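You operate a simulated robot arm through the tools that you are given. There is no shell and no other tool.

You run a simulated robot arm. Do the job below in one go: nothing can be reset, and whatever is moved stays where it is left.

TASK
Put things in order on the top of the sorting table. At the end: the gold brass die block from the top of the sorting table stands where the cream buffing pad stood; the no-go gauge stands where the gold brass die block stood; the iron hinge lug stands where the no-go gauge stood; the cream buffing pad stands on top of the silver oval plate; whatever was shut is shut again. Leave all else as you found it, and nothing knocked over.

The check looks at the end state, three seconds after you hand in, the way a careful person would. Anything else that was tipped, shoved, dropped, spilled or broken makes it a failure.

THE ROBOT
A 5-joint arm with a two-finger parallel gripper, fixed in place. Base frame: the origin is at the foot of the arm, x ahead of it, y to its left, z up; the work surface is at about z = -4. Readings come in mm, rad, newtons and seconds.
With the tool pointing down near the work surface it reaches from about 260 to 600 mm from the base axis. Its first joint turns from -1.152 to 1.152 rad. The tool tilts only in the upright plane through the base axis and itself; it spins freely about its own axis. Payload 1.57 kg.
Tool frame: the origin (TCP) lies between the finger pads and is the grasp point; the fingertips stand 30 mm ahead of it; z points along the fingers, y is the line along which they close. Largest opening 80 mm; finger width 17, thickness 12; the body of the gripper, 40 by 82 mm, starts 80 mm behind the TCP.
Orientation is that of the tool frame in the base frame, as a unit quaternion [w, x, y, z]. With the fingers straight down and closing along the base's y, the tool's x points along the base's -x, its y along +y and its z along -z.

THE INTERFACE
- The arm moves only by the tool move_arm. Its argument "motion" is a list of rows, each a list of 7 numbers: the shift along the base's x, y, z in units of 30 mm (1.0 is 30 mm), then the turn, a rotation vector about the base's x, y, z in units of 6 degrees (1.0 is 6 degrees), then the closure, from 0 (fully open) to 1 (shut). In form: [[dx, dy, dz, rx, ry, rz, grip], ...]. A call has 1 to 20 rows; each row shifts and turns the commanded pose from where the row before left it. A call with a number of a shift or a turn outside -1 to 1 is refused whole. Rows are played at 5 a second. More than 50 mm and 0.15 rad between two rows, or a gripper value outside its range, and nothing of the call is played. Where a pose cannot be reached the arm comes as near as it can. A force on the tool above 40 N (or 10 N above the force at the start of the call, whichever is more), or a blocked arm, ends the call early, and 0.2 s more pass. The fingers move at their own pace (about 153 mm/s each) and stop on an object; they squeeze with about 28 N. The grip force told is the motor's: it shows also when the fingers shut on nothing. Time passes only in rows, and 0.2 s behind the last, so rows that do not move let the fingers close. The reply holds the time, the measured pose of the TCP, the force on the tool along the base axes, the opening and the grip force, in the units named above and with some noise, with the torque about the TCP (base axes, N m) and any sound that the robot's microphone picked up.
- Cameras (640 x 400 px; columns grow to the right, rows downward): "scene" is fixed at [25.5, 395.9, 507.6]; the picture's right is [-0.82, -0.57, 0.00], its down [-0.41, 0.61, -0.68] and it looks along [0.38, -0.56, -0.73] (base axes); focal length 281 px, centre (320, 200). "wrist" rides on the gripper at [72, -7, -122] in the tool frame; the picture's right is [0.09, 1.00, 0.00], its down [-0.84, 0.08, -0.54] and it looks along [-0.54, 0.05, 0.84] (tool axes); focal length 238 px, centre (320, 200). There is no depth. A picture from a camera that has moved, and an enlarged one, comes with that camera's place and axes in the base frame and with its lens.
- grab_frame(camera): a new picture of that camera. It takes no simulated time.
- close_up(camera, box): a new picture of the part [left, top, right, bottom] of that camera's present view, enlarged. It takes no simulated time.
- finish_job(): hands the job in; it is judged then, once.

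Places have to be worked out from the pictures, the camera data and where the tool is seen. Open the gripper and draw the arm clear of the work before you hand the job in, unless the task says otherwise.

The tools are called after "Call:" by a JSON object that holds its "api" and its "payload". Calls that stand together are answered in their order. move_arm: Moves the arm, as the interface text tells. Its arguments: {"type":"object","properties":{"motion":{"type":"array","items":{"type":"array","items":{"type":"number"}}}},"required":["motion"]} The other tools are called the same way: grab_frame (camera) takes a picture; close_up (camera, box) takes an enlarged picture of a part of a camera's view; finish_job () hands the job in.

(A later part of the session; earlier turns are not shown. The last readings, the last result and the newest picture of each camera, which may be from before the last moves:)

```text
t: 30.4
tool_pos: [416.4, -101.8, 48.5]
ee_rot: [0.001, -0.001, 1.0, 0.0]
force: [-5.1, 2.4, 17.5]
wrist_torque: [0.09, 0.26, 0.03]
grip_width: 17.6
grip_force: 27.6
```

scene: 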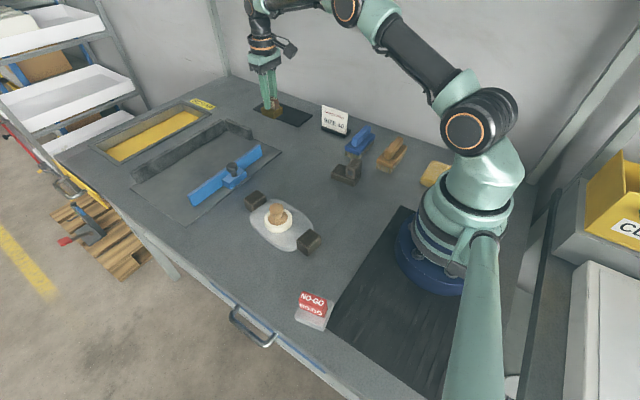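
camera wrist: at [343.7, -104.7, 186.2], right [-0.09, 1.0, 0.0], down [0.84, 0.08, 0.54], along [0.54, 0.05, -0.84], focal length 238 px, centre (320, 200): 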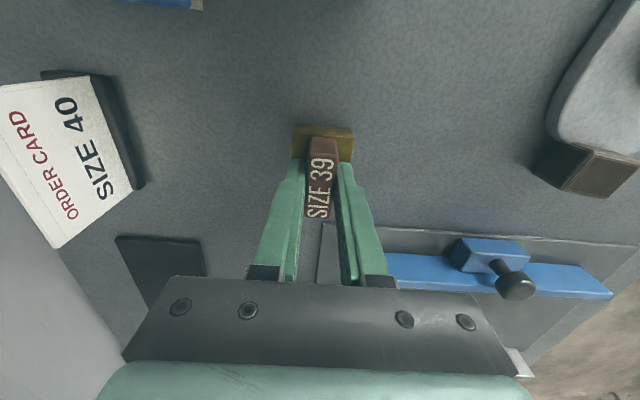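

The die has touched down (17 N up). I'll back off under 1 mm, open, and rise.

Call:
{"api": "move_arm", "payload": {"motion": [[0, 0, 0.03, 0, 0, 0, 1], [0, 0, 0, 0, 0, 0, 0], [0, 0, 0, 0, 0, 0, 0], [0, 0, 0, 0, 0, 0, 0], [0, 0, 0.4, 0, 0, 0, 0], [0, 0, 0.9, 0, 0, 0, 0], [0, 0, 0.9, 0, 0, 0, 0], [0, 0, 0, 0, 0, 0, 0]]}}

Call:
{"api": "grab_frame", "payload": {"camera": "wrist"}}

Call:
{"api": "close_up", "payload": {"camera": "wrist", "box": [256, 80, 384, 180]}}

Call:
{"api": "close_up", "payload": {"camera": "scene", "box": [260, 110, 340, 190]}}

```text
t: 32.2
tool_pos: [417.1, -101.5, 113.9]
ee_rot: [-0.001, 0.001, 1.0, 0.001]
force: [0.6, -0.2, 0.6]
wrist_torque: [0.01, 0.03, -0.01]
grip_width: 79.9
grip_force: 0.0
```

```text
taken
camera wrist: at [344.9, -107.1, 236.7], right [-0.09, 1.0, 0.0], down [0.84, 0.08, 0.54], along [0.54, 0.05, -0.84], focal length 238 px, centre (320, 200)
```

wrist: 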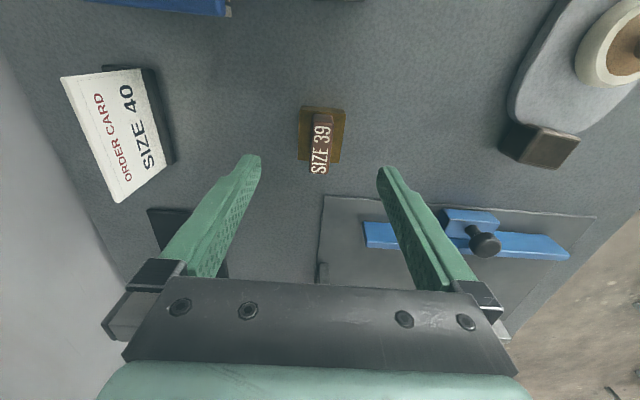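

```text
4.00 times, centred on (320, 130) of wrist
camera zoom: at [344.9, -107.1, 236.7], right [-0.09, 1.0, 0.0], down [0.84, 0.08, 0.54], along [0.54, 0.05, -0.84], focal length 953 px, centre (320, 480)
```

zoom: 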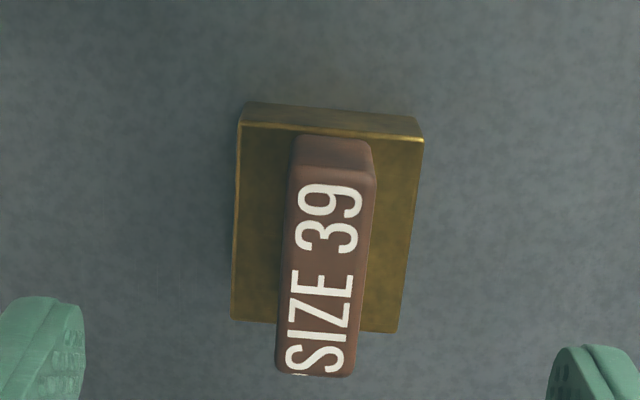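

```text
5.00 times, centred on (300, 150) of scene
camera zoom: at [25.5, 395.9, 507.6], right [-0.82, -0.57, 0.0], down [-0.41, 0.61, -0.68], along [0.38, -0.56, -0.73], focal length 1403 px, centre (420, 450)
```

zoom: 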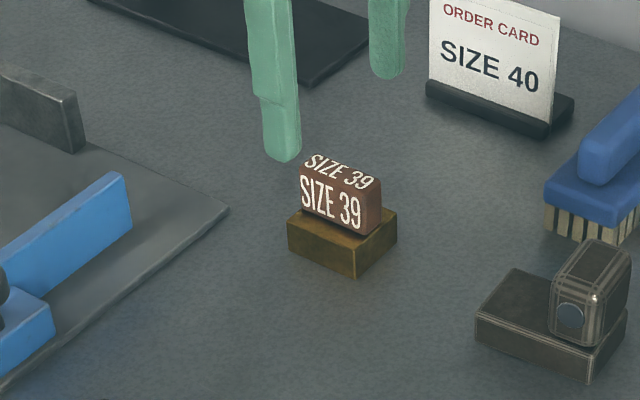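

The die stands at about (416.8, -100.2), within a millimetre of the pad's old centre. Now I'll go back to the gauge near (147, 242), turning the tool +10° to line up with its handle.

Call:
{"api": "move_arm", "payload": {"motion": [[0, 0, 0.9, 0, 0, 0, 0], [-0.46, 0.9, 0, 0, 0, 0, 0], [-0.46, 0.9, 0, 0, 0, 0, 0], [-0.46, 0.9, 0, 0, 0, 0, 0], [-0.46, 0.9, 0, 0, 0, 0, 0], [-0.46, 0.9, 0, 0, 0, 0, 0], [-0.46, 0.9, 0, 0, 0, 0, 0], [-0.46, 0.9, 0, 0, 0, 0, 0], [-0.46, 0.9, 0, 0, 0, 0, 0], [-0.889, 0.75, 0, 0, 0, 0, 0], [-0.889, 0.75, 0, 0, 0, 0, 0], [-0.889, 0.7, 0, 0, 0, 0, 0], [-0.889, 0.7, 0, 0, 0, 0, 0], [-0.889, 0.67, 0, 0, 0, 0.83, 0], [-0.889, 0.66, 0, 0, 0, 0.83, 0], [0, 0, -0.5, 0, 0, 0, 0], [0, 0, 0, 0, 0, 0, 0]]}}

Call:
{"api": "grab_frame", "payload": {"camera": "wrist"}}

Call:
{"api": "close_up", "payload": {"camera": "wrist", "box": [256, 80, 384, 180]}}

Call:
{"api": "grab_frame", "payload": {"camera": "scene"}}

```text
t: 35.8
tool_pos: [144.6, 242.6, 127.3]
ee_rot: [0.0, -0.087, 0.996, -0.001]
force: [0.0, 0.7, -0.5]
wrist_torque: [0.02, -0.01, 0.0]
grip_width: 80.1
grip_force: 0.2
```

```text
taken
camera wrist: at [74.5, 224.7, 249.8], right [-0.26, 0.96, 0.0], down [0.81, 0.22, 0.54], along [0.52, 0.14, -0.84], focal length 238 px, centre (320, 200)
```

wrist: 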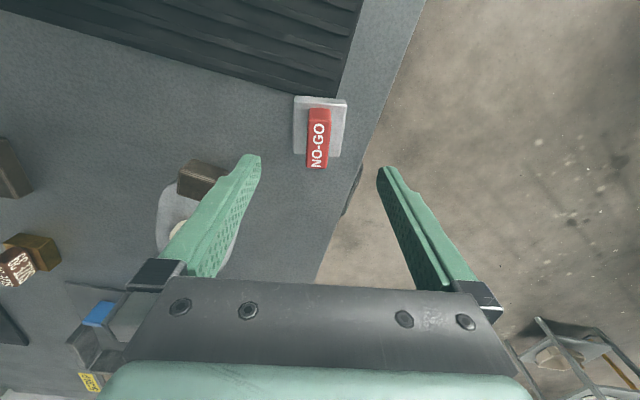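

```text
4.00 times, centred on (320, 130) of wrist
camera zoom: at [74.5, 224.7, 249.8], right [-0.26, 0.96, 0.0], down [0.81, 0.22, 0.54], along [0.52, 0.14, -0.84], focal length 953 px, centre (320, 480)
```

zoom: 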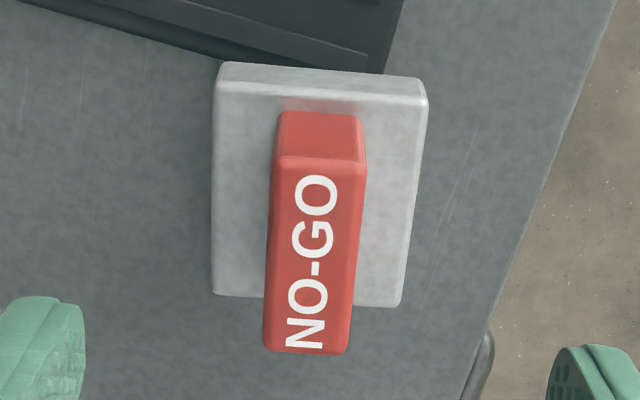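

```text
taken
```

scene: 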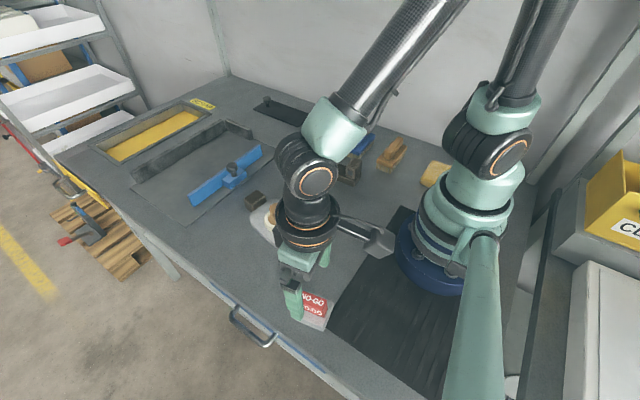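

The gauge base centre is about (144.5, 242), turned about 11°, and the tool is aligned to it. I'll descend to about z≈55 and check before going to grasp height.

Call:
{"api": "move_arm", "payload": {"motion": [[0, -0.04, -0.6, 0, 0, 0.2, 0], [0, 0, -0.6, 0, 0, 0, 0], [0, 0, -0.6, 0, 0, 0, 0], [0, 0, -0.6, 0, 0, 0, 0], [0, 0, 0, 0, 0, 0, 0]]}}

Call:
{"api": "grab_frame", "payload": {"camera": "wrist"}}

Call:
{"api": "close_up", "payload": {"camera": "scene", "box": [270, 270, 350, 350]}}

```text
t: 37.0
tool_pos: [145.2, 240.7, 54.2]
ee_rot: [0.0, -0.098, 0.995, 0.0]
force: [0.1, -0.8, 0.5]
wrist_torque: [-0.04, 0.02, -0.02]
grip_width: 80.1
grip_force: 0.0
```

```text
taken
camera wrist: at [75.8, 220.3, 176.7], right [-0.28, 0.96, 0.0], down [0.81, 0.24, 0.54], along [0.52, 0.15, -0.84], focal length 238 px, centre (320, 200)
```

wrist: 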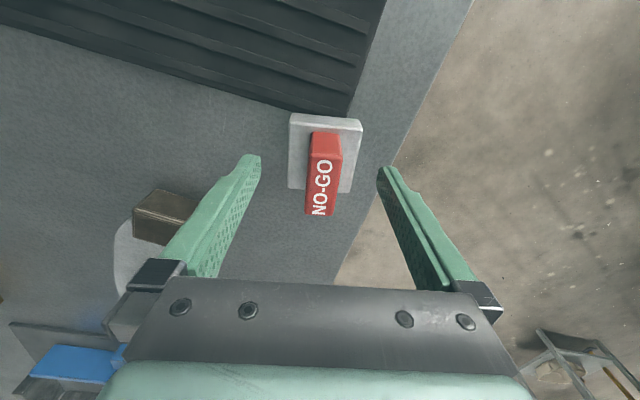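

```text
5.00 times, centred on (310, 310) of scene
camera zoom: at [25.5, 395.9, 507.6], right [-0.82, -0.57, 0.0], down [-0.41, 0.61, -0.68], along [0.38, -0.56, -0.73], focal length 1403 px, centre (370, -350)
```

zoom: 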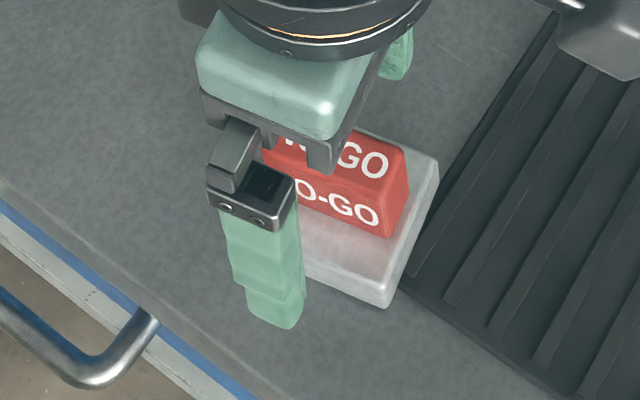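

The handle is centred between the open fingers. I'll descend the last 11 mm and close.

Call:
{"api": "move_arm", "payload": {"motion": [[0, 0.04, -0.2, 0, 0, 0, 0], [0, 0, -0.16, 0, 0, 0, 0], [0, 0, 0, 0, 0, 0, 0]]}}

Call:
{"api": "move_arm", "payload": {"motion": [[0, 0, 0, 0, 0, 0, 1], [0, 0, 0, 0, 0, 0, 1], [0, 0, 0, 0, 0, 0, 1]]}}

Call:
{"api": "grab_frame", "payload": {"camera": "wrist"}}

```text
t: 37.8
tool_pos: [146.3, 241.4, 44.2]
ee_rot: [0.0, -0.098, 0.995, 0.0]
force: [-1.1, 0.2, 0.4]
wrist_torque: [-0.02, 0.02, 0.02]
grip_width: 80.0
grip_force: 0.1
```

```text
t: 38.6
tool_pos: [144.8, 241.3, 44.8]
ee_rot: [0.001, -0.098, 0.995, 0.0]
force: [0.2, -0.1, -0.2]
wrist_torque: [-0.01, 0.0, -0.01]
grip_width: 49.4
grip_force: 27.8
```

```text
taken
camera wrist: at [75.5, 221.9, 166.4], right [-0.28, 0.96, 0.0], down [0.81, 0.24, 0.54], along [0.52, 0.15, -0.84], focal length 238 px, centre (320, 200)
```

wrist: 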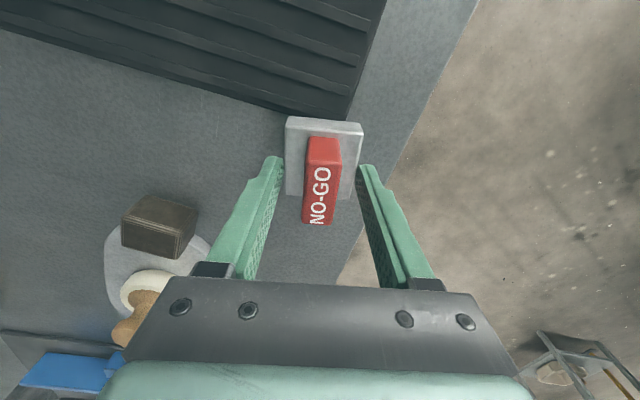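

The fingers stopped at 49.4 mm, so they met the base sides: the base is taller than I judged (top z≈16). I'll open, rise about 6 mm and close on the handle instead.

Call:
{"api": "move_arm", "payload": {"motion": [[0, 0, 0, 0, 0, 0, 0], [0, 0, 0, 0, 0, 0, 0], [0, 0, 0.22, 0, 0, 0, 0], [0, 0, 0, 0, 0, 0, 0]]}}

Call:
{"api": "move_arm", "payload": {"motion": [[0, 0, 0, 0, 0, 0, 1], [0, 0, 0, 0, 0, 0, 1], [0, 0, 0, 0, 0, 0, 1]]}}

Call:
{"api": "grab_frame", "payload": {"camera": "wrist"}}

```text
t: 39.6
tool_pos: [145.0, 240.4, 51.6]
ee_rot: [0.0, -0.097, 0.995, -0.001]
force: [0.1, -0.6, 0.9]
wrist_torque: [0.0, -0.03, 0.02]
grip_width: 79.9
grip_force: 0.0
```

```text
t: 40.4
tool_pos: [144.1, 241.2, 51.7]
ee_rot: [0.001, -0.097, 0.995, 0.0]
force: [-0.5, -0.3, 1.3]
wrist_torque: [0.01, 0.05, 0.0]
grip_width: 19.5
grip_force: 28.4
```

```text
taken
camera wrist: at [75.1, 222.0, 173.4], right [-0.28, 0.96, 0.0], down [0.81, 0.24, 0.54], along [0.52, 0.15, -0.84], focal length 238 px, centre (320, 200)
```

wrist: 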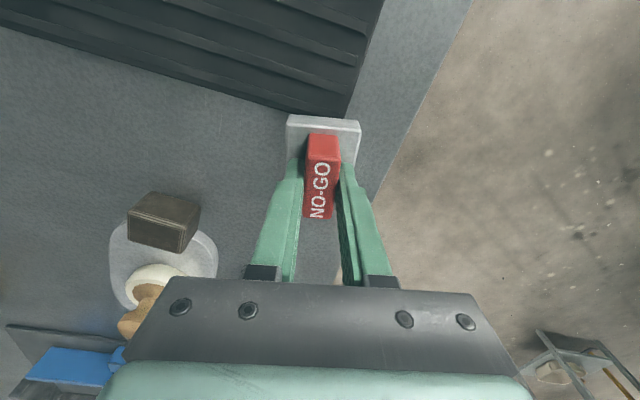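

The gauge is held by its handle (19.5 mm). Its centre is at about (141.5, 241.2). I'll lift it well clear.

Call:
{"api": "move_arm", "payload": {"motion": [[0, 0, 0.2, 0, 0, 0, 1], [0, 0, 0.7, 0, 0, 0, 1], [0, 0, 0.9, 0, 0, 0, 1], [0, 0, 0.9, 0, 0, 0, 1], [0, 0, 0.9, 0, 0, 0, 1], [0, 0, 0, 0, 0, 0, 1]]}}

Call:
{"api": "grab_frame", "payload": {"camera": "wrist"}}

Call:
{"api": "grab_frame", "payload": {"camera": "scene"}}

```text
t: 41.8
tool_pos: [143.7, 242.2, 157.7]
ee_rot: [0.0, -0.098, 0.995, 0.001]
force: [-0.7, -0.4, -2.3]
wrist_torque: [0.01, 0.01, -0.03]
grip_width: 19.3
grip_force: 27.6
```

```text
taken
camera wrist: at [74.5, 222.4, 281.1], right [-0.28, 0.96, 0.0], down [0.81, 0.24, 0.54], along [0.52, 0.15, -0.84], focal length 238 px, centre (320, 200)
```

wrist: 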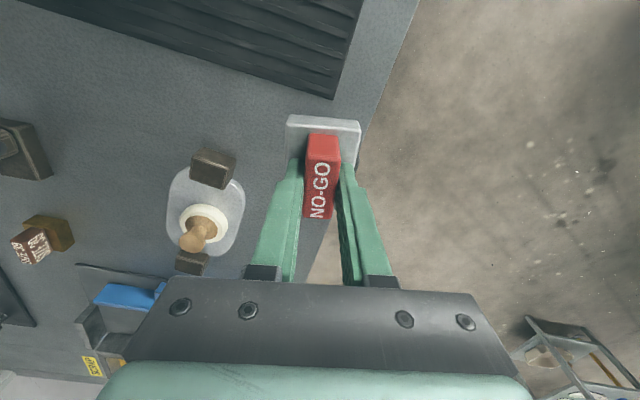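

```text
taken
```

scene: 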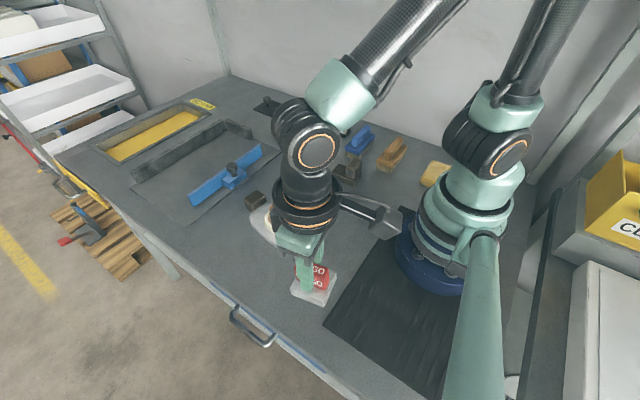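

The gauge is held level (about 2.5 N). I'll carry it high over to the die's old spot near (560, -139), turning back to straight along the way.

Call:
{"api": "move_arm", "payload": {"motion": [[0.889, -0.64, 0.2, 0, 0, 0, 1], [0.889, -0.66, 0.2, 0, 0, 0, 1], [0.889, -0.7, 0.2, 0, 0, 0, 1], [0.889, -0.72, 0, 0, 0, 0, 1], [0.889, -0.74, 0, 0, 0, 0, 1], [0.889, -0.76, 0, 0, 0, 0, 1], [0.861, -0.844, 0, 0, 0, -0.465, 1], [0.861, -0.844, 0, 0, 0, -0.465, 1], [0.861, -0.844, 0, 0, 0, -0.465, 1], [0.861, -0.844, 0, 0, 0, -0.465, 1], [0.861, -0.844, 0, 0, 0, 0, 1], [0.861, -0.844, 0, 0, 0, 0, 1], [0.861, -0.844, 0, 0, 0, 0, 1], [0.861, -0.844, 0, 0, 0, 0, 1], [0.861, -0.844, 0, 0, 0, 0, 1], [0.861, -0.844, 0, 0, 0, 0, 1], [0, 0, 0, 0, 0, 0, 1]]}}

Call:
{"api": "grab_frame", "payload": {"camera": "wrist"}}

Call:
{"api": "grab_frame", "payload": {"camera": "scene"}}

```text
t: 45.4
tool_pos: [565.4, -139.6, 176.7]
ee_rot: [-0.001, -0.001, 1.0, 0.0]
force: [0.2, 0.4, -2.4]
wrist_torque: [0.03, -0.01, 0.0]
grip_width: 19.7
grip_force: 28.1
```

```text
taken
camera wrist: at [492.9, -144.2, 298.6], right [-0.09, 1.0, 0.0], down [0.84, 0.08, 0.54], along [0.54, 0.05, -0.84], focal length 238 px, centre (320, 200)
```

wrist: 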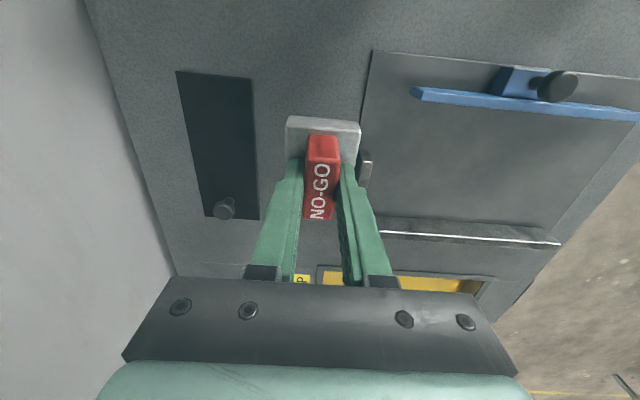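

```text
taken
```

scene: 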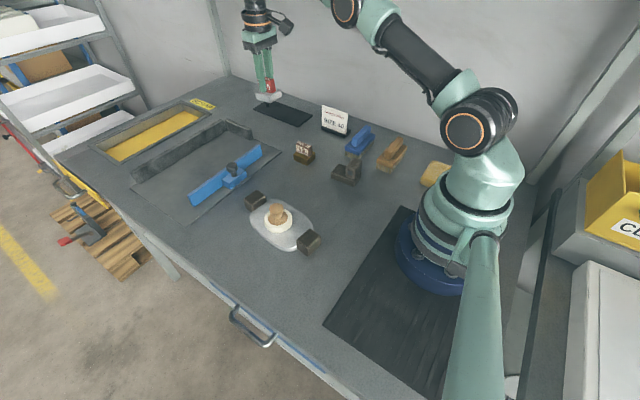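

The gauge is above the die's old place. I'll descend in stages toward the table, trimming x by about -2 mm.

Call:
{"api": "move_arm", "payload": {"motion": [[-0.04, 0, -0.8, 0, 0, 0, 1], [0, 0, -0.9, 0, 0, 0, 1], [0, 0, -0.9, 0, 0, 0, 1], [0, 0, -0.9, 0, 0, 0, 1], [0, 0, 0, 0, 0, 0, 1]]}}

Call:
{"api": "grab_frame", "payload": {"camera": "wrist"}}

Call:
{"api": "close_up", "payload": {"camera": "scene", "box": [230, 80, 330, 160]}}

```text
t: 46.6
tool_pos: [563.8, -136.3, 71.6]
ee_rot: [0.0, -0.002, 1.0, 0.0]
force: [0.0, 0.0, -1.7]
wrist_torque: [-0.01, -0.02, -0.02]
grip_width: 19.5
grip_force: 28.2
```

```text
taken
camera wrist: at [491.4, -141.9, 194.2], right [-0.09, 1.0, 0.0], down [0.84, 0.08, 0.54], along [0.54, 0.05, -0.84], focal length 238 px, centre (320, 200)
```

wrist: 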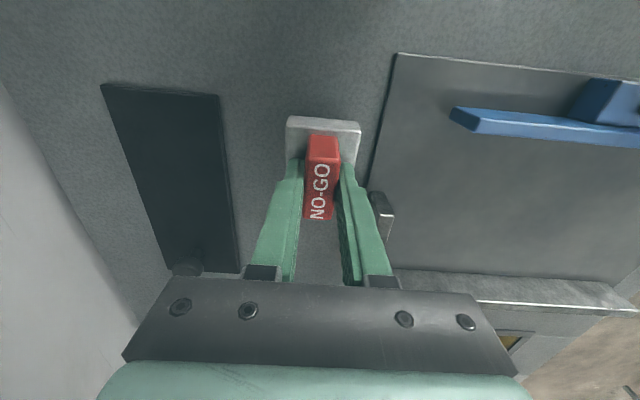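

```text
5.00 times, centred on (280, 120) of scene
camera zoom: at [25.5, 395.9, 507.6], right [-0.82, -0.57, 0.0], down [-0.41, 0.61, -0.68], along [0.38, -0.56, -0.73], focal length 1403 px, centre (520, 600)
```

zoom: 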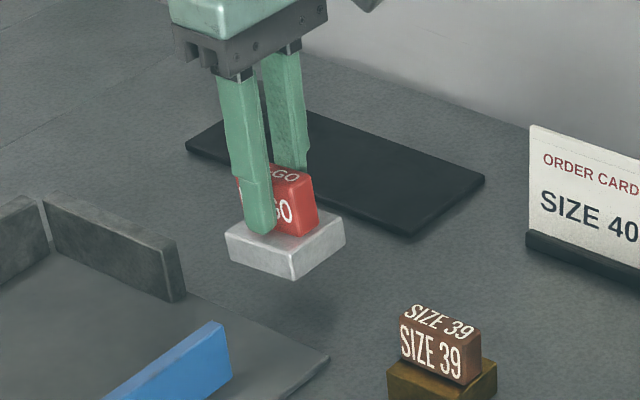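

Measured y is about 2 mm off toward +y, so I'll correct it while lowering to about 4 mm above contact.

Call:
{"api": "move_arm", "payload": {"motion": [[-0.03, -0.07, -0.3, 0, 0, 0, 1], [0, 0, -0.22, 0, 0, 0, 1], [0, 0, 0, 0, 0, 0, 1]]}}

Call:
{"api": "move_arm", "payload": {"motion": [[0, 0, -0.06, 0, 0, 0, 1], [0, 0, 0, 0, 0, 0, 1]]}}

```text
t: 47.4
tool_pos: [561.2, -138.7, 56.3]
ee_rot: [0.0, 0.0, 1.0, 0.0]
force: [0.3, -0.5, -1.2]
wrist_torque: [0.02, 0.0, 0.01]
grip_width: 19.3
grip_force: 27.7
```

```text
t: 48.0
tool_pos: [561.5, -138.5, 53.7]
ee_rot: [0.001, -0.001, 1.0, 0.0]
force: [-0.6, -0.3, -1.1]
wrist_torque: [-0.01, 0.0, -0.01]
grip_width: 19.6
grip_force: 27.9
```

The gauge is still hanging free at z≈53.7. I'll nudge +1 mm in x and keep lowering in roughly 1 mm steps.

Call:
{"api": "move_arm", "payload": {"motion": [[0.03, 0, -0.04, 0, 0, 0, 1], [0, 0, 0, 0, 0, 0, 1]]}}

Call:
{"api": "move_arm", "payload": {"motion": [[0, 0, -0.04, 0, 0, 0, 1], [0, 0, 0, 0, 0, 0, 1]]}}

```text
t: 48.6
tool_pos: [563.8, -138.8, 53.0]
ee_rot: [-0.001, 0.0, 1.0, 0.001]
force: [-0.2, -0.2, -1.6]
wrist_torque: [-0.04, 0.01, 0.0]
grip_width: 19.5
grip_force: 28.1
```

```text
t: 49.2
tool_pos: [562.5, -139.4, 51.7]
ee_rot: [0.0, 0.0, 1.0, -0.001]
force: [0.1, 0.6, -1.3]
wrist_torque: [0.01, -0.01, 0.01]
grip_width: 19.5
grip_force: 27.8
```

The gauge isn't touching yet at z≈51.7, so I'll go a little lower.

Call:
{"api": "move_arm", "payload": {"motion": [[0, 0, -0.04, 0, 0, 0, 1], [0, 0, 0, 0, 0, 0, 1]]}}

Call:
{"api": "move_arm", "payload": {"motion": [[0, 0, -0.03, 0, 0, 0, 1], [0, 0, 0, 0, 0, 0, 1]]}}

Call:
{"api": "close_up", "payload": {"camera": "scene", "box": [240, 100, 310, 150]}}

```text
t: 49.8
tool_pos: [562.4, -139.7, 51.4]
ee_rot: [0.002, -0.002, 1.0, 0.0]
force: [-0.5, 1.1, 2.9]
wrist_torque: [0.04, -0.06, 0.01]
grip_width: 19.3
grip_force: 28.1
```

```text
t: 50.4
tool_pos: [563.5, -141.1, 52.5]
ee_rot: [0.0, -0.001, 1.0, 0.0]
force: [-2.2, 3.7, 13.7]
wrist_torque: [0.15, -0.17, 0.08]
grip_width: 19.5
grip_force: 27.7
```

```text
8.00 times, centred on (275, 125) of scene
camera zoom: at [25.4, 395.9, 507.5], right [-0.82, -0.57, 0.0], down [-0.41, 0.61, -0.68], along [0.38, -0.56, -0.73], focal length 2245 px, centre (680, 800)
```

zoom: 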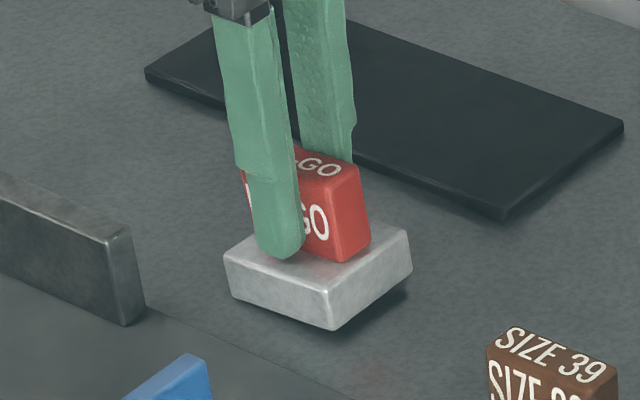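

Contact is confirmed (14 N upward). I'll ease off slightly, release and rise.

Call:
{"api": "move_arm", "payload": {"motion": [[0, 0, 0.03, 0, 0, 0, 1], [0, 0, 0, 0, 0, 0, 0], [0, 0, 0, 0, 0, 0, 0], [0, 0, 0, 0, 0, 0, 0], [0, 0, 0.4, 0, 0, 0, 0], [0, 0, 0.9, 0, 0, 0, 0], [0, 0, 0.9, 0, 0, 0, 0], [0, 0, 0, 0, 0, 0, 0]]}}

Call:
{"api": "grab_frame", "payload": {"camera": "wrist"}}

Call:
{"api": "close_up", "payload": {"camera": "wrist", "box": [256, 80, 384, 180]}}

Call:
{"api": "close_up", "payload": {"camera": "scene", "box": [240, 100, 310, 150]}}

```text
t: 52.2
tool_pos: [561.1, -139.0, 119.1]
ee_rot: [0.0, 0.0, 1.0, 0.0]
force: [-0.9, 0.5, 0.5]
wrist_torque: [0.01, 0.01, -0.01]
grip_width: 80.1
grip_force: 0.1
```

```text
taken
camera wrist: at [489.0, -144.7, 240.9], right [-0.09, 1.0, 0.0], down [0.84, 0.08, 0.54], along [0.54, 0.05, -0.84], focal length 238 px, centre (320, 200)
```

wrist: 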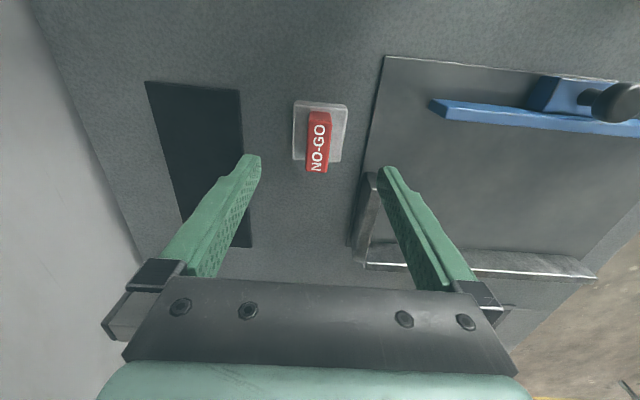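

```text
4.00 times, centred on (320, 130) of wrist
camera zoom: at [489.0, -144.7, 240.9], right [-0.09, 1.0, 0.0], down [0.84, 0.08, 0.54], along [0.54, 0.05, -0.84], focal length 953 px, centre (320, 480)
```

zoom: 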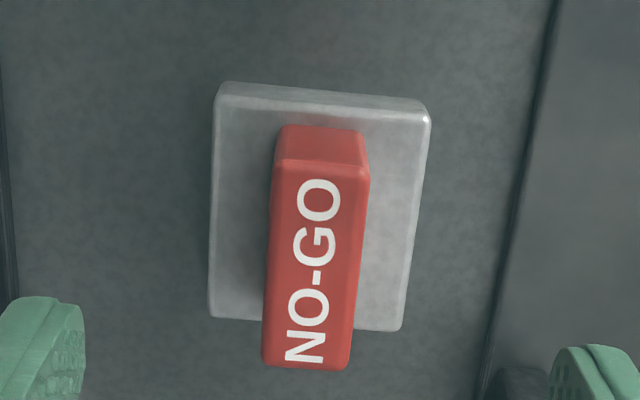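

```text
8.00 times, centred on (275, 125) of scene
camera zoom: at [25.5, 395.9, 507.6], right [-0.82, -0.57, 0.0], down [-0.41, 0.61, -0.68], along [0.38, -0.56, -0.73], focal length 2245 px, centre (680, 800)
```

zoom: 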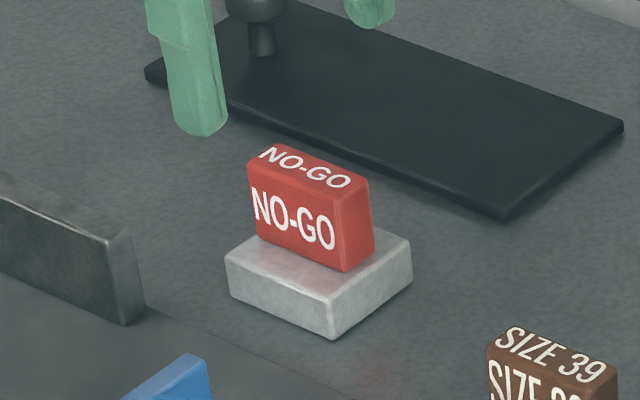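

The gauge stands at about (560.4, -139.8), which matches the die's old centre. Now for the lug: I'll move over it with the tool turned +90° so the fingers close along x across the 29 mm eye block.

Call:
{"api": "move_arm", "payload": {"motion": [[0, 0, 0.6, 0, 0, 0, 0], [-0.99, 0.136, 0, 0, 0, 1, 0], [-0.99, 0.136, 0, 0, 0, 1, 0], [-0.99, 0.136, 0, 0, 0, 1, 0], [-0.99, 0.136, 0, 0, 0, 1, 0], [-0.99, 0.136, 0, 0, 0, 1, 0], [-0.99, 0.136, 0, 0, 0, 1, 0], [-0.99, 0.136, 0, 0, 0, 1, 0], [-0.99, 0.136, 0, 0, 0, 1, 0], [-0.99, 0.136, 0, 0, 0, 1, 0], [-0.99, 0.136, 0, 0, 0, 1, 0], [0, 0, 0, 0, 0, 1, 0], [0, 0, 0, 0, 0, 1, 0], [0, 0, 0, 0, 0, 1, 0], [0, 0, 0, 0, 0, 1, 0], [0, 0, 0, 0, 0, 1, 0], [0, 0, 0, 0, 0, 0, 0]]}}

Call:
{"api": "grab_frame", "payload": {"camera": "wrist"}}

Call:
{"api": "grab_frame", "payload": {"camera": "scene"}}

```text
t: 55.8
tool_pos: [265.9, -99.4, 133.9]
ee_rot: [0.0, 0.708, -0.707, 0.0]
force: [0.2, -0.7, 0.1]
wrist_torque: [0.03, 0.01, 0.01]
grip_width: 79.8
grip_force: 0.0
```

```text
taken
camera wrist: at [272.4, -169.5, 256.2], right [-1.0, -0.09, 0.0], down [-0.08, 0.84, 0.54], along [-0.05, 0.54, -0.84], focal length 238 px, centre (320, 200)
```

wrist: 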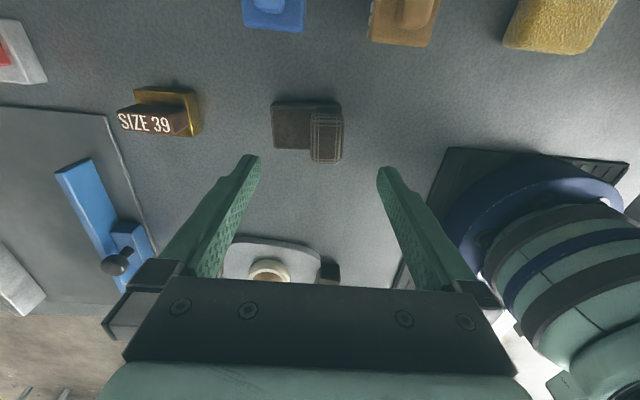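

```text
taken
```

scene: 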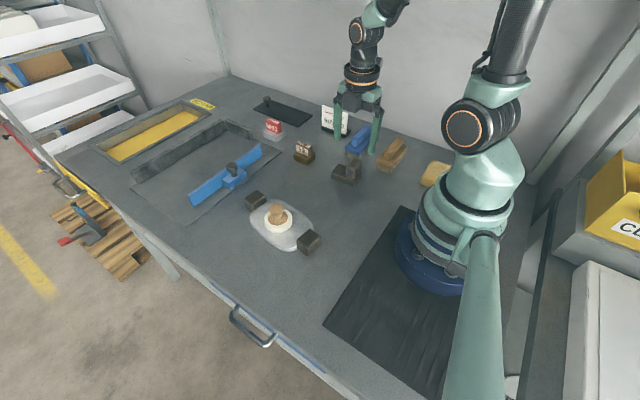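

The tool is turned as planned. I'll zoom in on the lug from this side.

Call:
{"api": "close_up", "payload": {"camera": "wrist", "box": [256, 80, 384, 180]}}

Call:
{"api": "close_up", "payload": {"camera": "scene", "box": [320, 140, 380, 200]}}

```text
4.00 times, centred on (320, 130) of wrist
camera zoom: at [272.4, -169.5, 256.2], right [-1.0, -0.09, 0.0], down [-0.08, 0.84, 0.54], along [-0.05, 0.54, -0.84], focal length 953 px, centre (320, 480)
```

zoom: 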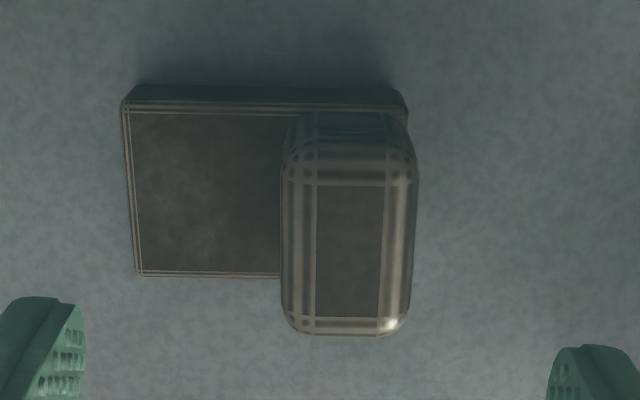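

```text
6.67 times, centred on (350, 170) of scene
camera zoom: at [25.5, 395.9, 507.6], right [-0.82, -0.57, 0.0], down [-0.41, 0.61, -0.68], along [0.38, -0.56, -0.73], focal length 1871 px, centre (120, 400)
```

zoom: 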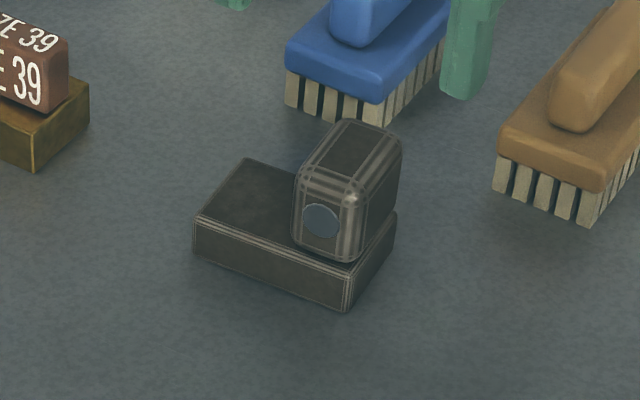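

The lug is turned about +4°, its centre at (279, -98), base top z≈16, and the eye block (about 30 mm thick) is centred near (260, -99). I'll shift over the block, turn +4° and descend partway.

Call:
{"api": "move_arm", "payload": {"motion": [[-0.2, 0.01, 0, 0, 0, 0.65, 0], [0, 0, -0.7, 0, 0, 0, 0], [0, 0, -0.7, 0, 0, 0, 0], [0, 0, -0.7, 0, 0, 0, 0], [0, 0, 0, 0, 0, 0, 0]]}}

Call:
{"api": "grab_frame", "payload": {"camera": "wrist"}}

Call:
{"api": "close_up", "payload": {"camera": "scene", "box": [310, 110, 400, 200]}}

```text
t: 57.0
tool_pos: [261.8, -99.6, 72.0]
ee_rot: [0.0, 0.731, -0.682, 0.0]
force: [-0.3, 0.1, -0.4]
wrist_torque: [-0.02, 0.02, -0.04]
grip_width: 80.0
grip_force: 0.1
```

```text
taken
camera wrist: at [272.4, -169.4, 193.7], right [-0.99, -0.16, 0.0], down [-0.13, 0.83, 0.54], along [-0.09, 0.54, -0.84], focal length 238 px, centre (320, 200)
```

wrist: 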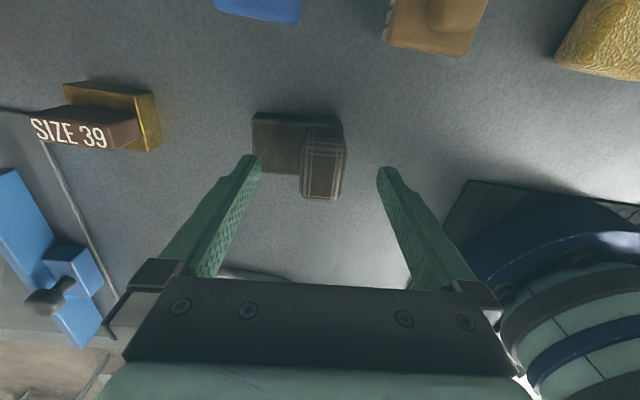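

```text
4.44 times, centred on (355, 155) of scene
camera zoom: at [25.5, 395.9, 507.6], right [-0.82, -0.57, 0.0], down [-0.41, 0.61, -0.68], along [0.38, -0.56, -0.73], focal length 1247 px, centre (164, 400)
```

zoom: 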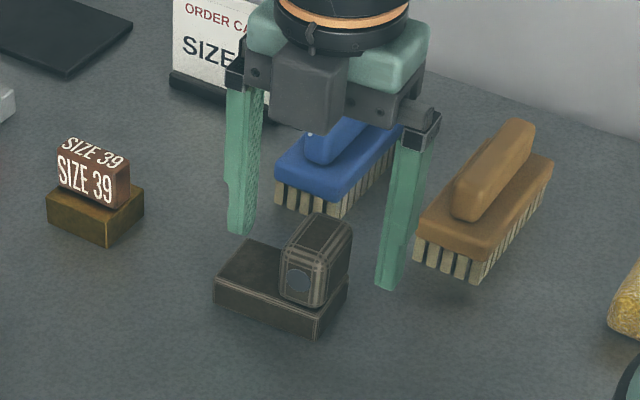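

The block is centred between the fingers. I'll descend to TCP z≈50.5, which leaves the fingertips about 4 mm above the lug's base, then check.

Call:
{"api": "move_arm", "payload": {"motion": [[0, 0, -0.4, 0, 0, 0, 0], [0, 0, -0.3, 0, 0, 0, 0], [0, 0, 0, 0, 0, 0, 0]]}}

Call:
{"api": "close_up", "payload": {"camera": "scene", "box": [320, 130, 390, 200]}}

Call:
{"api": "close_up", "payload": {"camera": "wrist", "box": [220, 90, 420, 220]}}

```text
t: 57.8
tool_pos: [261.0, -98.8, 50.7]
ee_rot: [0.0, 0.731, -0.683, 0.0]
force: [-0.2, 0.5, 0.3]
wrist_torque: [0.02, 0.02, 0.01]
grip_width: 79.8
grip_force: 0.0
```

```text
5.71 times, centred on (355, 165) of scene
camera zoom: at [25.5, 395.9, 507.6], right [-0.82, -0.57, 0.0], down [-0.41, 0.61, -0.68], along [0.38, -0.56, -0.73], focal length 1603 px, centre (120, 400)
```

zoom: 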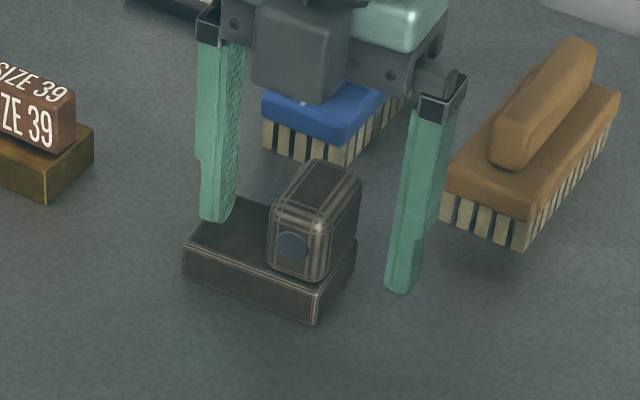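

```text
3.08 times, centred on (320, 155) of wrist
camera zoom: at [272.5, -169.7, 172.9], right [-0.99, -0.16, 0.0], down [-0.14, 0.83, 0.54], along [-0.09, 0.53, -0.84], focal length 733 px, centre (320, 338)
```

zoom: 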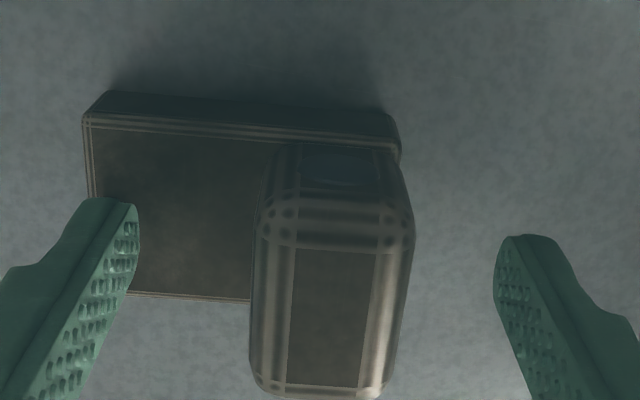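

The block sits about 2.4 mm toward -x from the tool axis. I'll shift that much, drop 1 mm and close.

Call:
{"api": "move_arm", "payload": {"motion": [[-0.08, -0.01, -0.03, 0, 0, 0, 0], [0, 0, 0, 0, 0, 0, 0], [0, 0, 0, 0, 0, 0, 1], [0, 0, 0, 0, 0, 0, 1], [0, 0, 0, 0, 0, 0, 1]]}}

Call:
{"api": "grab_frame", "payload": {"camera": "wrist"}}

Call:
{"api": "close_up", "payload": {"camera": "wrist", "box": [220, 90, 420, 220]}}

```text
t: 59.0
tool_pos: [258.2, -100.1, 49.4]
ee_rot: [-0.001, 0.731, -0.682, 0.0]
force: [2.7, -0.7, 3.4]
wrist_torque: [-0.15, 0.08, 0.08]
grip_width: 29.9
grip_force: 28.6
```

```text
taken
camera wrist: at [269.2, -169.5, 172.0], right [-0.99, -0.16, 0.0], down [-0.14, 0.83, 0.54], along [-0.09, 0.53, -0.84], focal length 238 px, centre (320, 200)
```

wrist: 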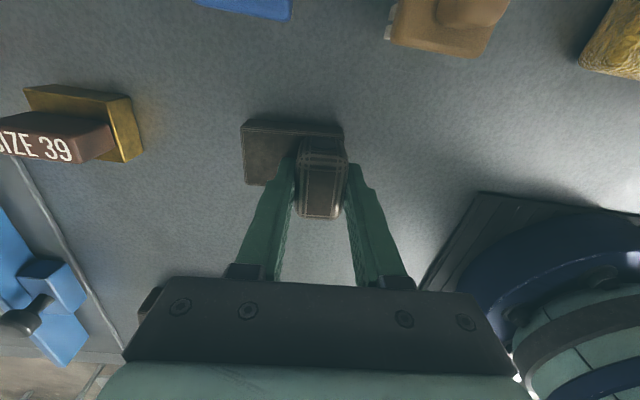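

```text
3.08 times, centred on (320, 155) of wrist
camera zoom: at [269.2, -169.5, 172.0], right [-0.99, -0.16, 0.0], down [-0.14, 0.83, 0.54], along [-0.09, 0.53, -0.84], focal length 733 px, centre (320, 338)
```

zoom: 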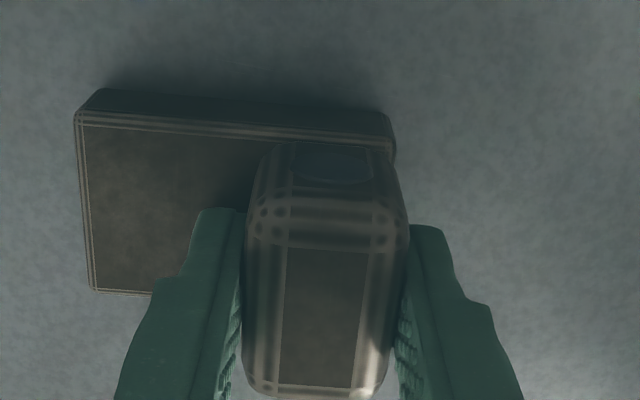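

The lug's eye block is held (29.9 mm), with the lug centre 20 mm from the TCP along its long axis. I'll lift it straight up and check.

Call:
{"api": "move_arm", "payload": {"motion": [[0, 0, 0.15, 0, 0, 0, 1], [0, 0, 0.5, 0, 0, 0, 1], [0, 0, 0.8, 0, 0, 0, 1], [0, 0, 0.9, 0, 0, 0, 1], [0, 0, 0.95, 0, 0, 0, 1], [0, 0, 0, 0, 0, 0, 1]]}}

Call:
{"api": "grab_frame", "payload": {"camera": "scene"}}

Call:
{"api": "grab_frame", "payload": {"camera": "wrist"}}

```text
t: 60.4
tool_pos: [258.8, -99.5, 147.7]
ee_rot: [0.0, 0.731, -0.682, -0.001]
force: [-0.5, 0.5, -3.7]
wrist_torque: [0.0, 0.06, 0.04]
grip_width: 30.1
grip_force: 28.2
```

```text
taken
```

scene: 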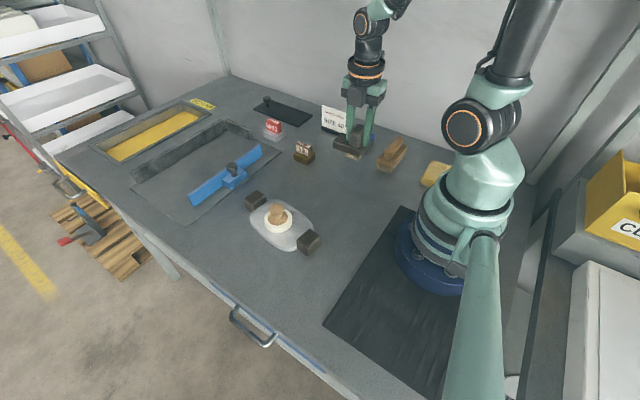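

```text
taken
camera wrist: at [270.3, -170.0, 269.9], right [-0.99, -0.16, 0.0], down [-0.13, 0.83, 0.54], along [-0.09, 0.54, -0.84], focal length 238 px, centre (320, 200)
```

wrist: 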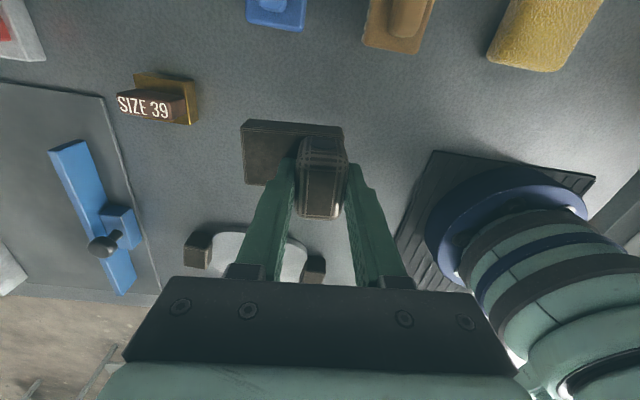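

The lug is up and level (about 3.7 N). I'll carry it around to the gauge's old spot, turning the tool back to straight so the lug lies along y, clear of the mat.

Call:
{"api": "move_arm", "payload": {"motion": [[0.218, 0.822, 0, 0, 0, -0.978, 1], [0.218, 0.822, 0, 0, 0, -0.978, 1], [0.218, 0.822, 0, 0, 0, -0.978, 1], [0.218, 0.822, 0, 0, 0, -0.978, 1], [-0.167, 1.0, 0, 0, 0, -0.978, 1], [-0.167, 1.0, 0, 0, 0, -0.978, 1], [-0.167, 1.0, 0, 0, 0, -0.978, 1], [-0.167, 1.0, 0, 0, 0, -0.978, 1], [-0.672, 0.783, 0, 0, 0, -0.978, 1], [-0.672, 0.783, 0, 0, 0, -0.978, 1], [-0.672, 0.783, 0, 0, 0, -0.978, 1], [-0.672, 0.783, 0, 0, 0, -0.978, 1], [-0.672, 0.783, 0, 0, 0, -0.978, 1], [-0.672, 0.783, 0, 0, 0, -0.978, 1], [0, 0, 0, 0, 0, -0.978, 1], [0, 0, 0, 0, 0, -0.978, 1], [0, 0, 0, 0, 0, 0, 1]]}}

Call:
{"api": "grab_frame", "payload": {"camera": "wrist"}}

Call:
{"api": "grab_frame", "payload": {"camera": "scene"}}

```text
t: 64.0
tool_pos: [142.1, 258.3, 148.2]
ee_rot: [0.0, 0.001, 1.0, 0.0]
force: [0.5, 0.2, -4.9]
wrist_torque: [0.02, 0.0, 0.03]
grip_width: 29.6
grip_force: 27.6
```

```text
taken
camera wrist: at [69.8, 254.2, 270.3], right [-0.09, 1.0, 0.0], down [0.84, 0.08, 0.54], along [0.54, 0.05, -0.84], focal length 238 px, centre (320, 200)
```

wrist: 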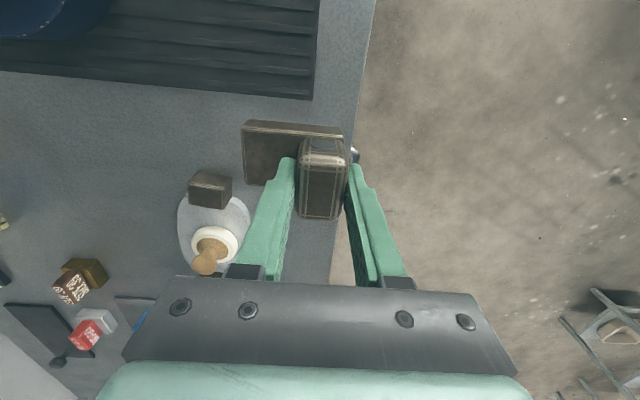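

```text
taken
```

scene: 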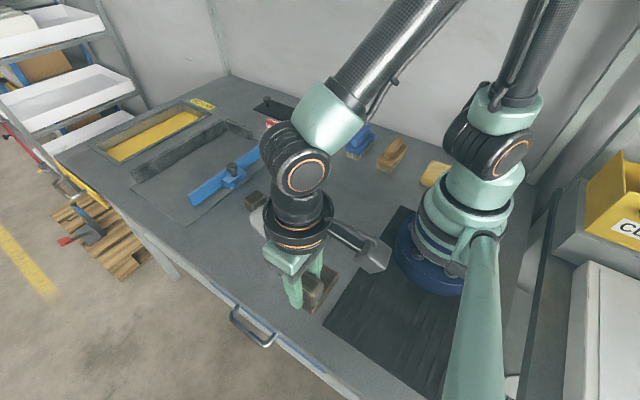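

The lug is above the gauge's old place with its long axis along y. I'll lower it to about 18 mm above the table and check alignment.

Call:
{"api": "move_arm", "payload": {"motion": [[0, 0.03, -0.6, 0, 0, 0, 1], [0, 0, -0.7, 0, 0, 0, 1], [0, 0, -0.7, 0, 0, 0, 1], [0, 0, -0.7, 0, 0, 0, 1], [0, 0, 0, 0, 0, 0, 1]]}}

Call:
{"api": "grab_frame", "payload": {"camera": "wrist"}}

Call:
{"api": "close_up", "payload": {"camera": "scene", "box": [260, 260, 360, 350]}}

```text
t: 65.2
tool_pos: [144.9, 260.3, 64.7]
ee_rot: [0.001, 0.0, 1.0, 0.0]
force: [0.4, 0.6, -4.1]
wrist_torque: [0.06, -0.02, 0.0]
grip_width: 29.8
grip_force: 28.1
```

```text
taken
camera wrist: at [72.8, 254.6, 186.9], right [-0.09, 1.0, 0.0], down [0.84, 0.08, 0.54], along [0.54, 0.05, -0.84], focal length 238 px, centre (320, 200)
```

wrist: 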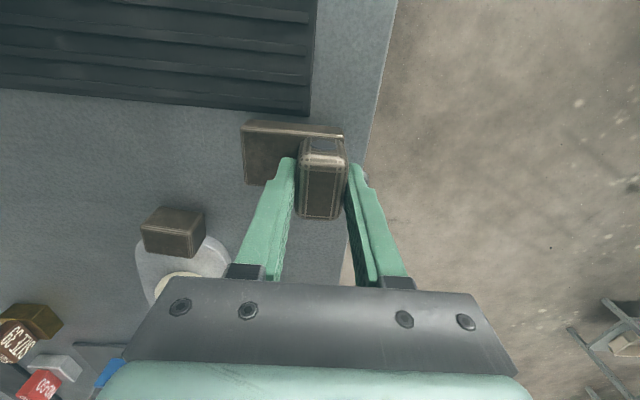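

```text
4.44 times, centred on (310, 305) of scene
camera zoom: at [25.5, 395.9, 507.5], right [-0.82, -0.57, 0.0], down [-0.41, 0.61, -0.68], along [0.38, -0.56, -0.73], focal length 1247 px, centre (364, -267)
```

zoom: 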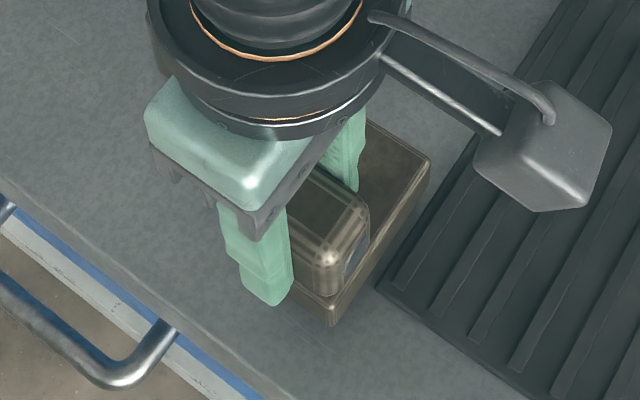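

From the picture the lug's centre is now about (142, 240), within 1 mm of the gauge's old centre, and about 4 mm clear of the mat. I'll lower toward contact.

Call:
{"api": "move_arm", "payload": {"motion": [[0, 0.02, -0.2, 0, 0, 0, 1], [0, 0, -0.18, 0, 0, 0, 1], [0, 0, 0, 0, 0, 0, 1]]}}

Call:
{"api": "move_arm", "payload": {"motion": [[0, 0, -0.05, 0, 0, 0, 1], [0, 0, 0, 0, 0, 0, 1]]}}

```text
t: 66.0
tool_pos: [143.0, 261.0, 56.8]
ee_rot: [-0.001, 0.0, 1.0, 0.0]
force: [-0.5, 0.0, -5.0]
wrist_torque: [0.06, -0.03, 0.01]
grip_width: 29.5
grip_force: 27.9
```

```text
t: 66.6
tool_pos: [142.3, 261.8, 53.5]
ee_rot: [0.0, 0.001, 1.0, 0.0]
force: [0.7, 0.6, -4.9]
wrist_torque: [0.06, 0.0, 0.0]
grip_width: 29.9
grip_force: 28.1
```

The lug is still hanging free at z≈53.5. I'll continue down in small steps.

Call:
{"api": "move_arm", "payload": {"motion": [[0, 0, -0.06, 0, 0, 0, 1], [0, 0, 0, 0, 0, 0, 1]]}}

Call:
{"api": "move_arm", "payload": {"motion": [[0, 0, -0.04, 0, 0, 0, 1], [0, 0, 0, 0, 0, 0, 1]]}}

```text
t: 67.2
tool_pos: [142.5, 261.5, 52.3]
ee_rot: [0.0, 0.0, 1.0, 0.001]
force: [4.2, -3.9, 21.0]
wrist_torque: [-0.5, 0.38, 0.1]
grip_width: 29.9
grip_force: 28.5
```

```text
t: 67.8
tool_pos: [143.4, 262.0, 52.0]
ee_rot: [0.002, 0.0, 1.0, 0.001]
force: [0.3, 0.2, 26.5]
wrist_torque: [-0.66, 0.74, 0.07]
grip_width: 29.8
grip_force: 28.1
```

Contact occurred near z≈52 (26 N). I'll ease off about 1.5 mm and look closely before releasing.

Call:
{"api": "move_arm", "payload": {"motion": [[0, 0, 0.05, 0, 0, 0, 1], [0, 0, 0, 0, 0, 0, 1]]}}

Call:
{"api": "close_up", "payload": {"camera": "scene", "box": [290, 280, 350, 340]}}

Call:
{"api": "close_up", "payload": {"camera": "wrist", "box": [220, 80, 420, 220]}}

```text
t: 68.4
tool_pos: [142.6, 261.7, 53.6]
ee_rot: [-0.001, 0.0, 1.0, -0.001]
force: [-0.2, 0.5, -6.2]
wrist_torque: [0.03, -0.06, 0.01]
grip_width: 29.8
grip_force: 28.0
```

```text
6.67 times, centred on (320, 310) of scene
camera zoom: at [25.5, 395.9, 507.5], right [-0.82, -0.57, 0.0], down [-0.41, 0.61, -0.68], along [0.38, -0.56, -0.73], focal length 1871 px, centre (320, -533)
```

zoom: 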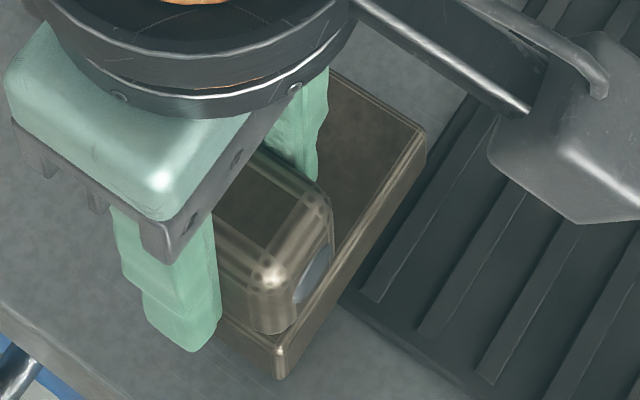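

```text
2.86 times, centred on (320, 150) of wrist
camera zoom: at [70.3, 255.7, 175.1], right [-0.09, 1.0, 0.0], down [0.84, 0.08, 0.54], along [0.54, 0.05, -0.84], focal length 681 px, centre (320, 343)
```

zoom: 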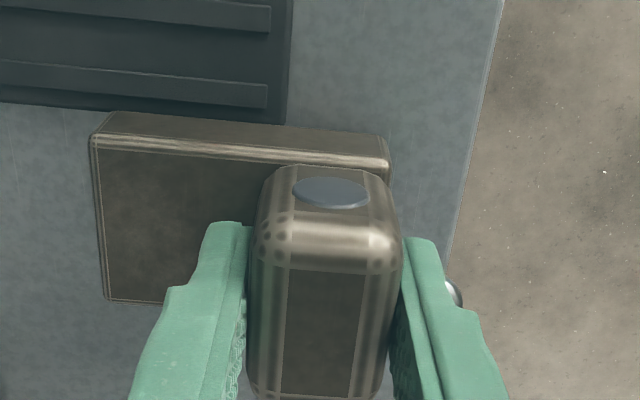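

The contact torque puts the touch on the lug's near edge: it landed on the rim of the rubber mat (the gauge itself overlapped the mat corner). I'll lift a little, shift 4 mm in +x so the lug stands flat on the table, and lower again.

Call:
{"api": "move_arm", "payload": {"motion": [[0, 0, 0.15, 0, 0, 0, 1], [0.14, -0.02, 0, 0, 0, 0, 1], [0, 0, 0, 0, 0, 0, 1]]}}

Call:
{"api": "close_up", "payload": {"camera": "wrist", "box": [220, 80, 420, 220]}}

```text
t: 69.2
tool_pos: [146.8, 260.6, 58.4]
ee_rot: [0.0, 0.0, 1.0, 0.0]
force: [0.3, -0.8, -4.9]
wrist_torque: [0.1, -0.02, -0.01]
grip_width: 29.8
grip_force: 27.8
```

```text
2.86 times, centred on (320, 150) of wrist
camera zoom: at [74.5, 255.5, 180.4], right [-0.09, 1.0, 0.0], down [0.84, 0.08, 0.54], along [0.54, 0.05, -0.84], focal length 681 px, centre (320, 343)
```

zoom: 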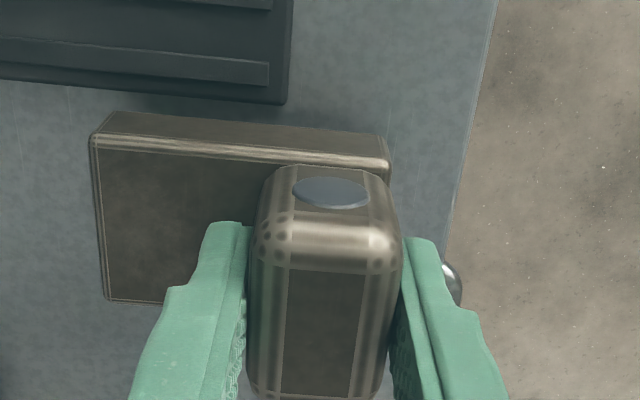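

There is now a clear gap of about 5 mm between the mat and the lug. I'll lower again in steps.

Call:
{"api": "move_arm", "payload": {"motion": [[0, 0, -0.18, 0, 0, 0, 1], [0, 0, 0, 0, 0, 0, 1]]}}

Call:
{"api": "move_arm", "payload": {"motion": [[0, 0, -0.04, 0, 0, 0, 1], [0, 0, 0, 0, 0, 0, 1]]}}

```text
t: 69.8
tool_pos: [145.6, 260.2, 53.0]
ee_rot: [0.0, 0.0, 1.0, 0.0]
force: [-0.4, 0.2, -5.0]
wrist_torque: [0.08, -0.01, 0.0]
grip_width: 29.7
grip_force: 27.4
```

```text
t: 70.4
tool_pos: [146.1, 260.3, 52.2]
ee_rot: [0.0, 0.0, 1.0, 0.0]
force: [0.3, -0.3, -3.4]
wrist_torque: [0.04, 0.04, 0.01]
grip_width: 29.8
grip_force: 28.1
```

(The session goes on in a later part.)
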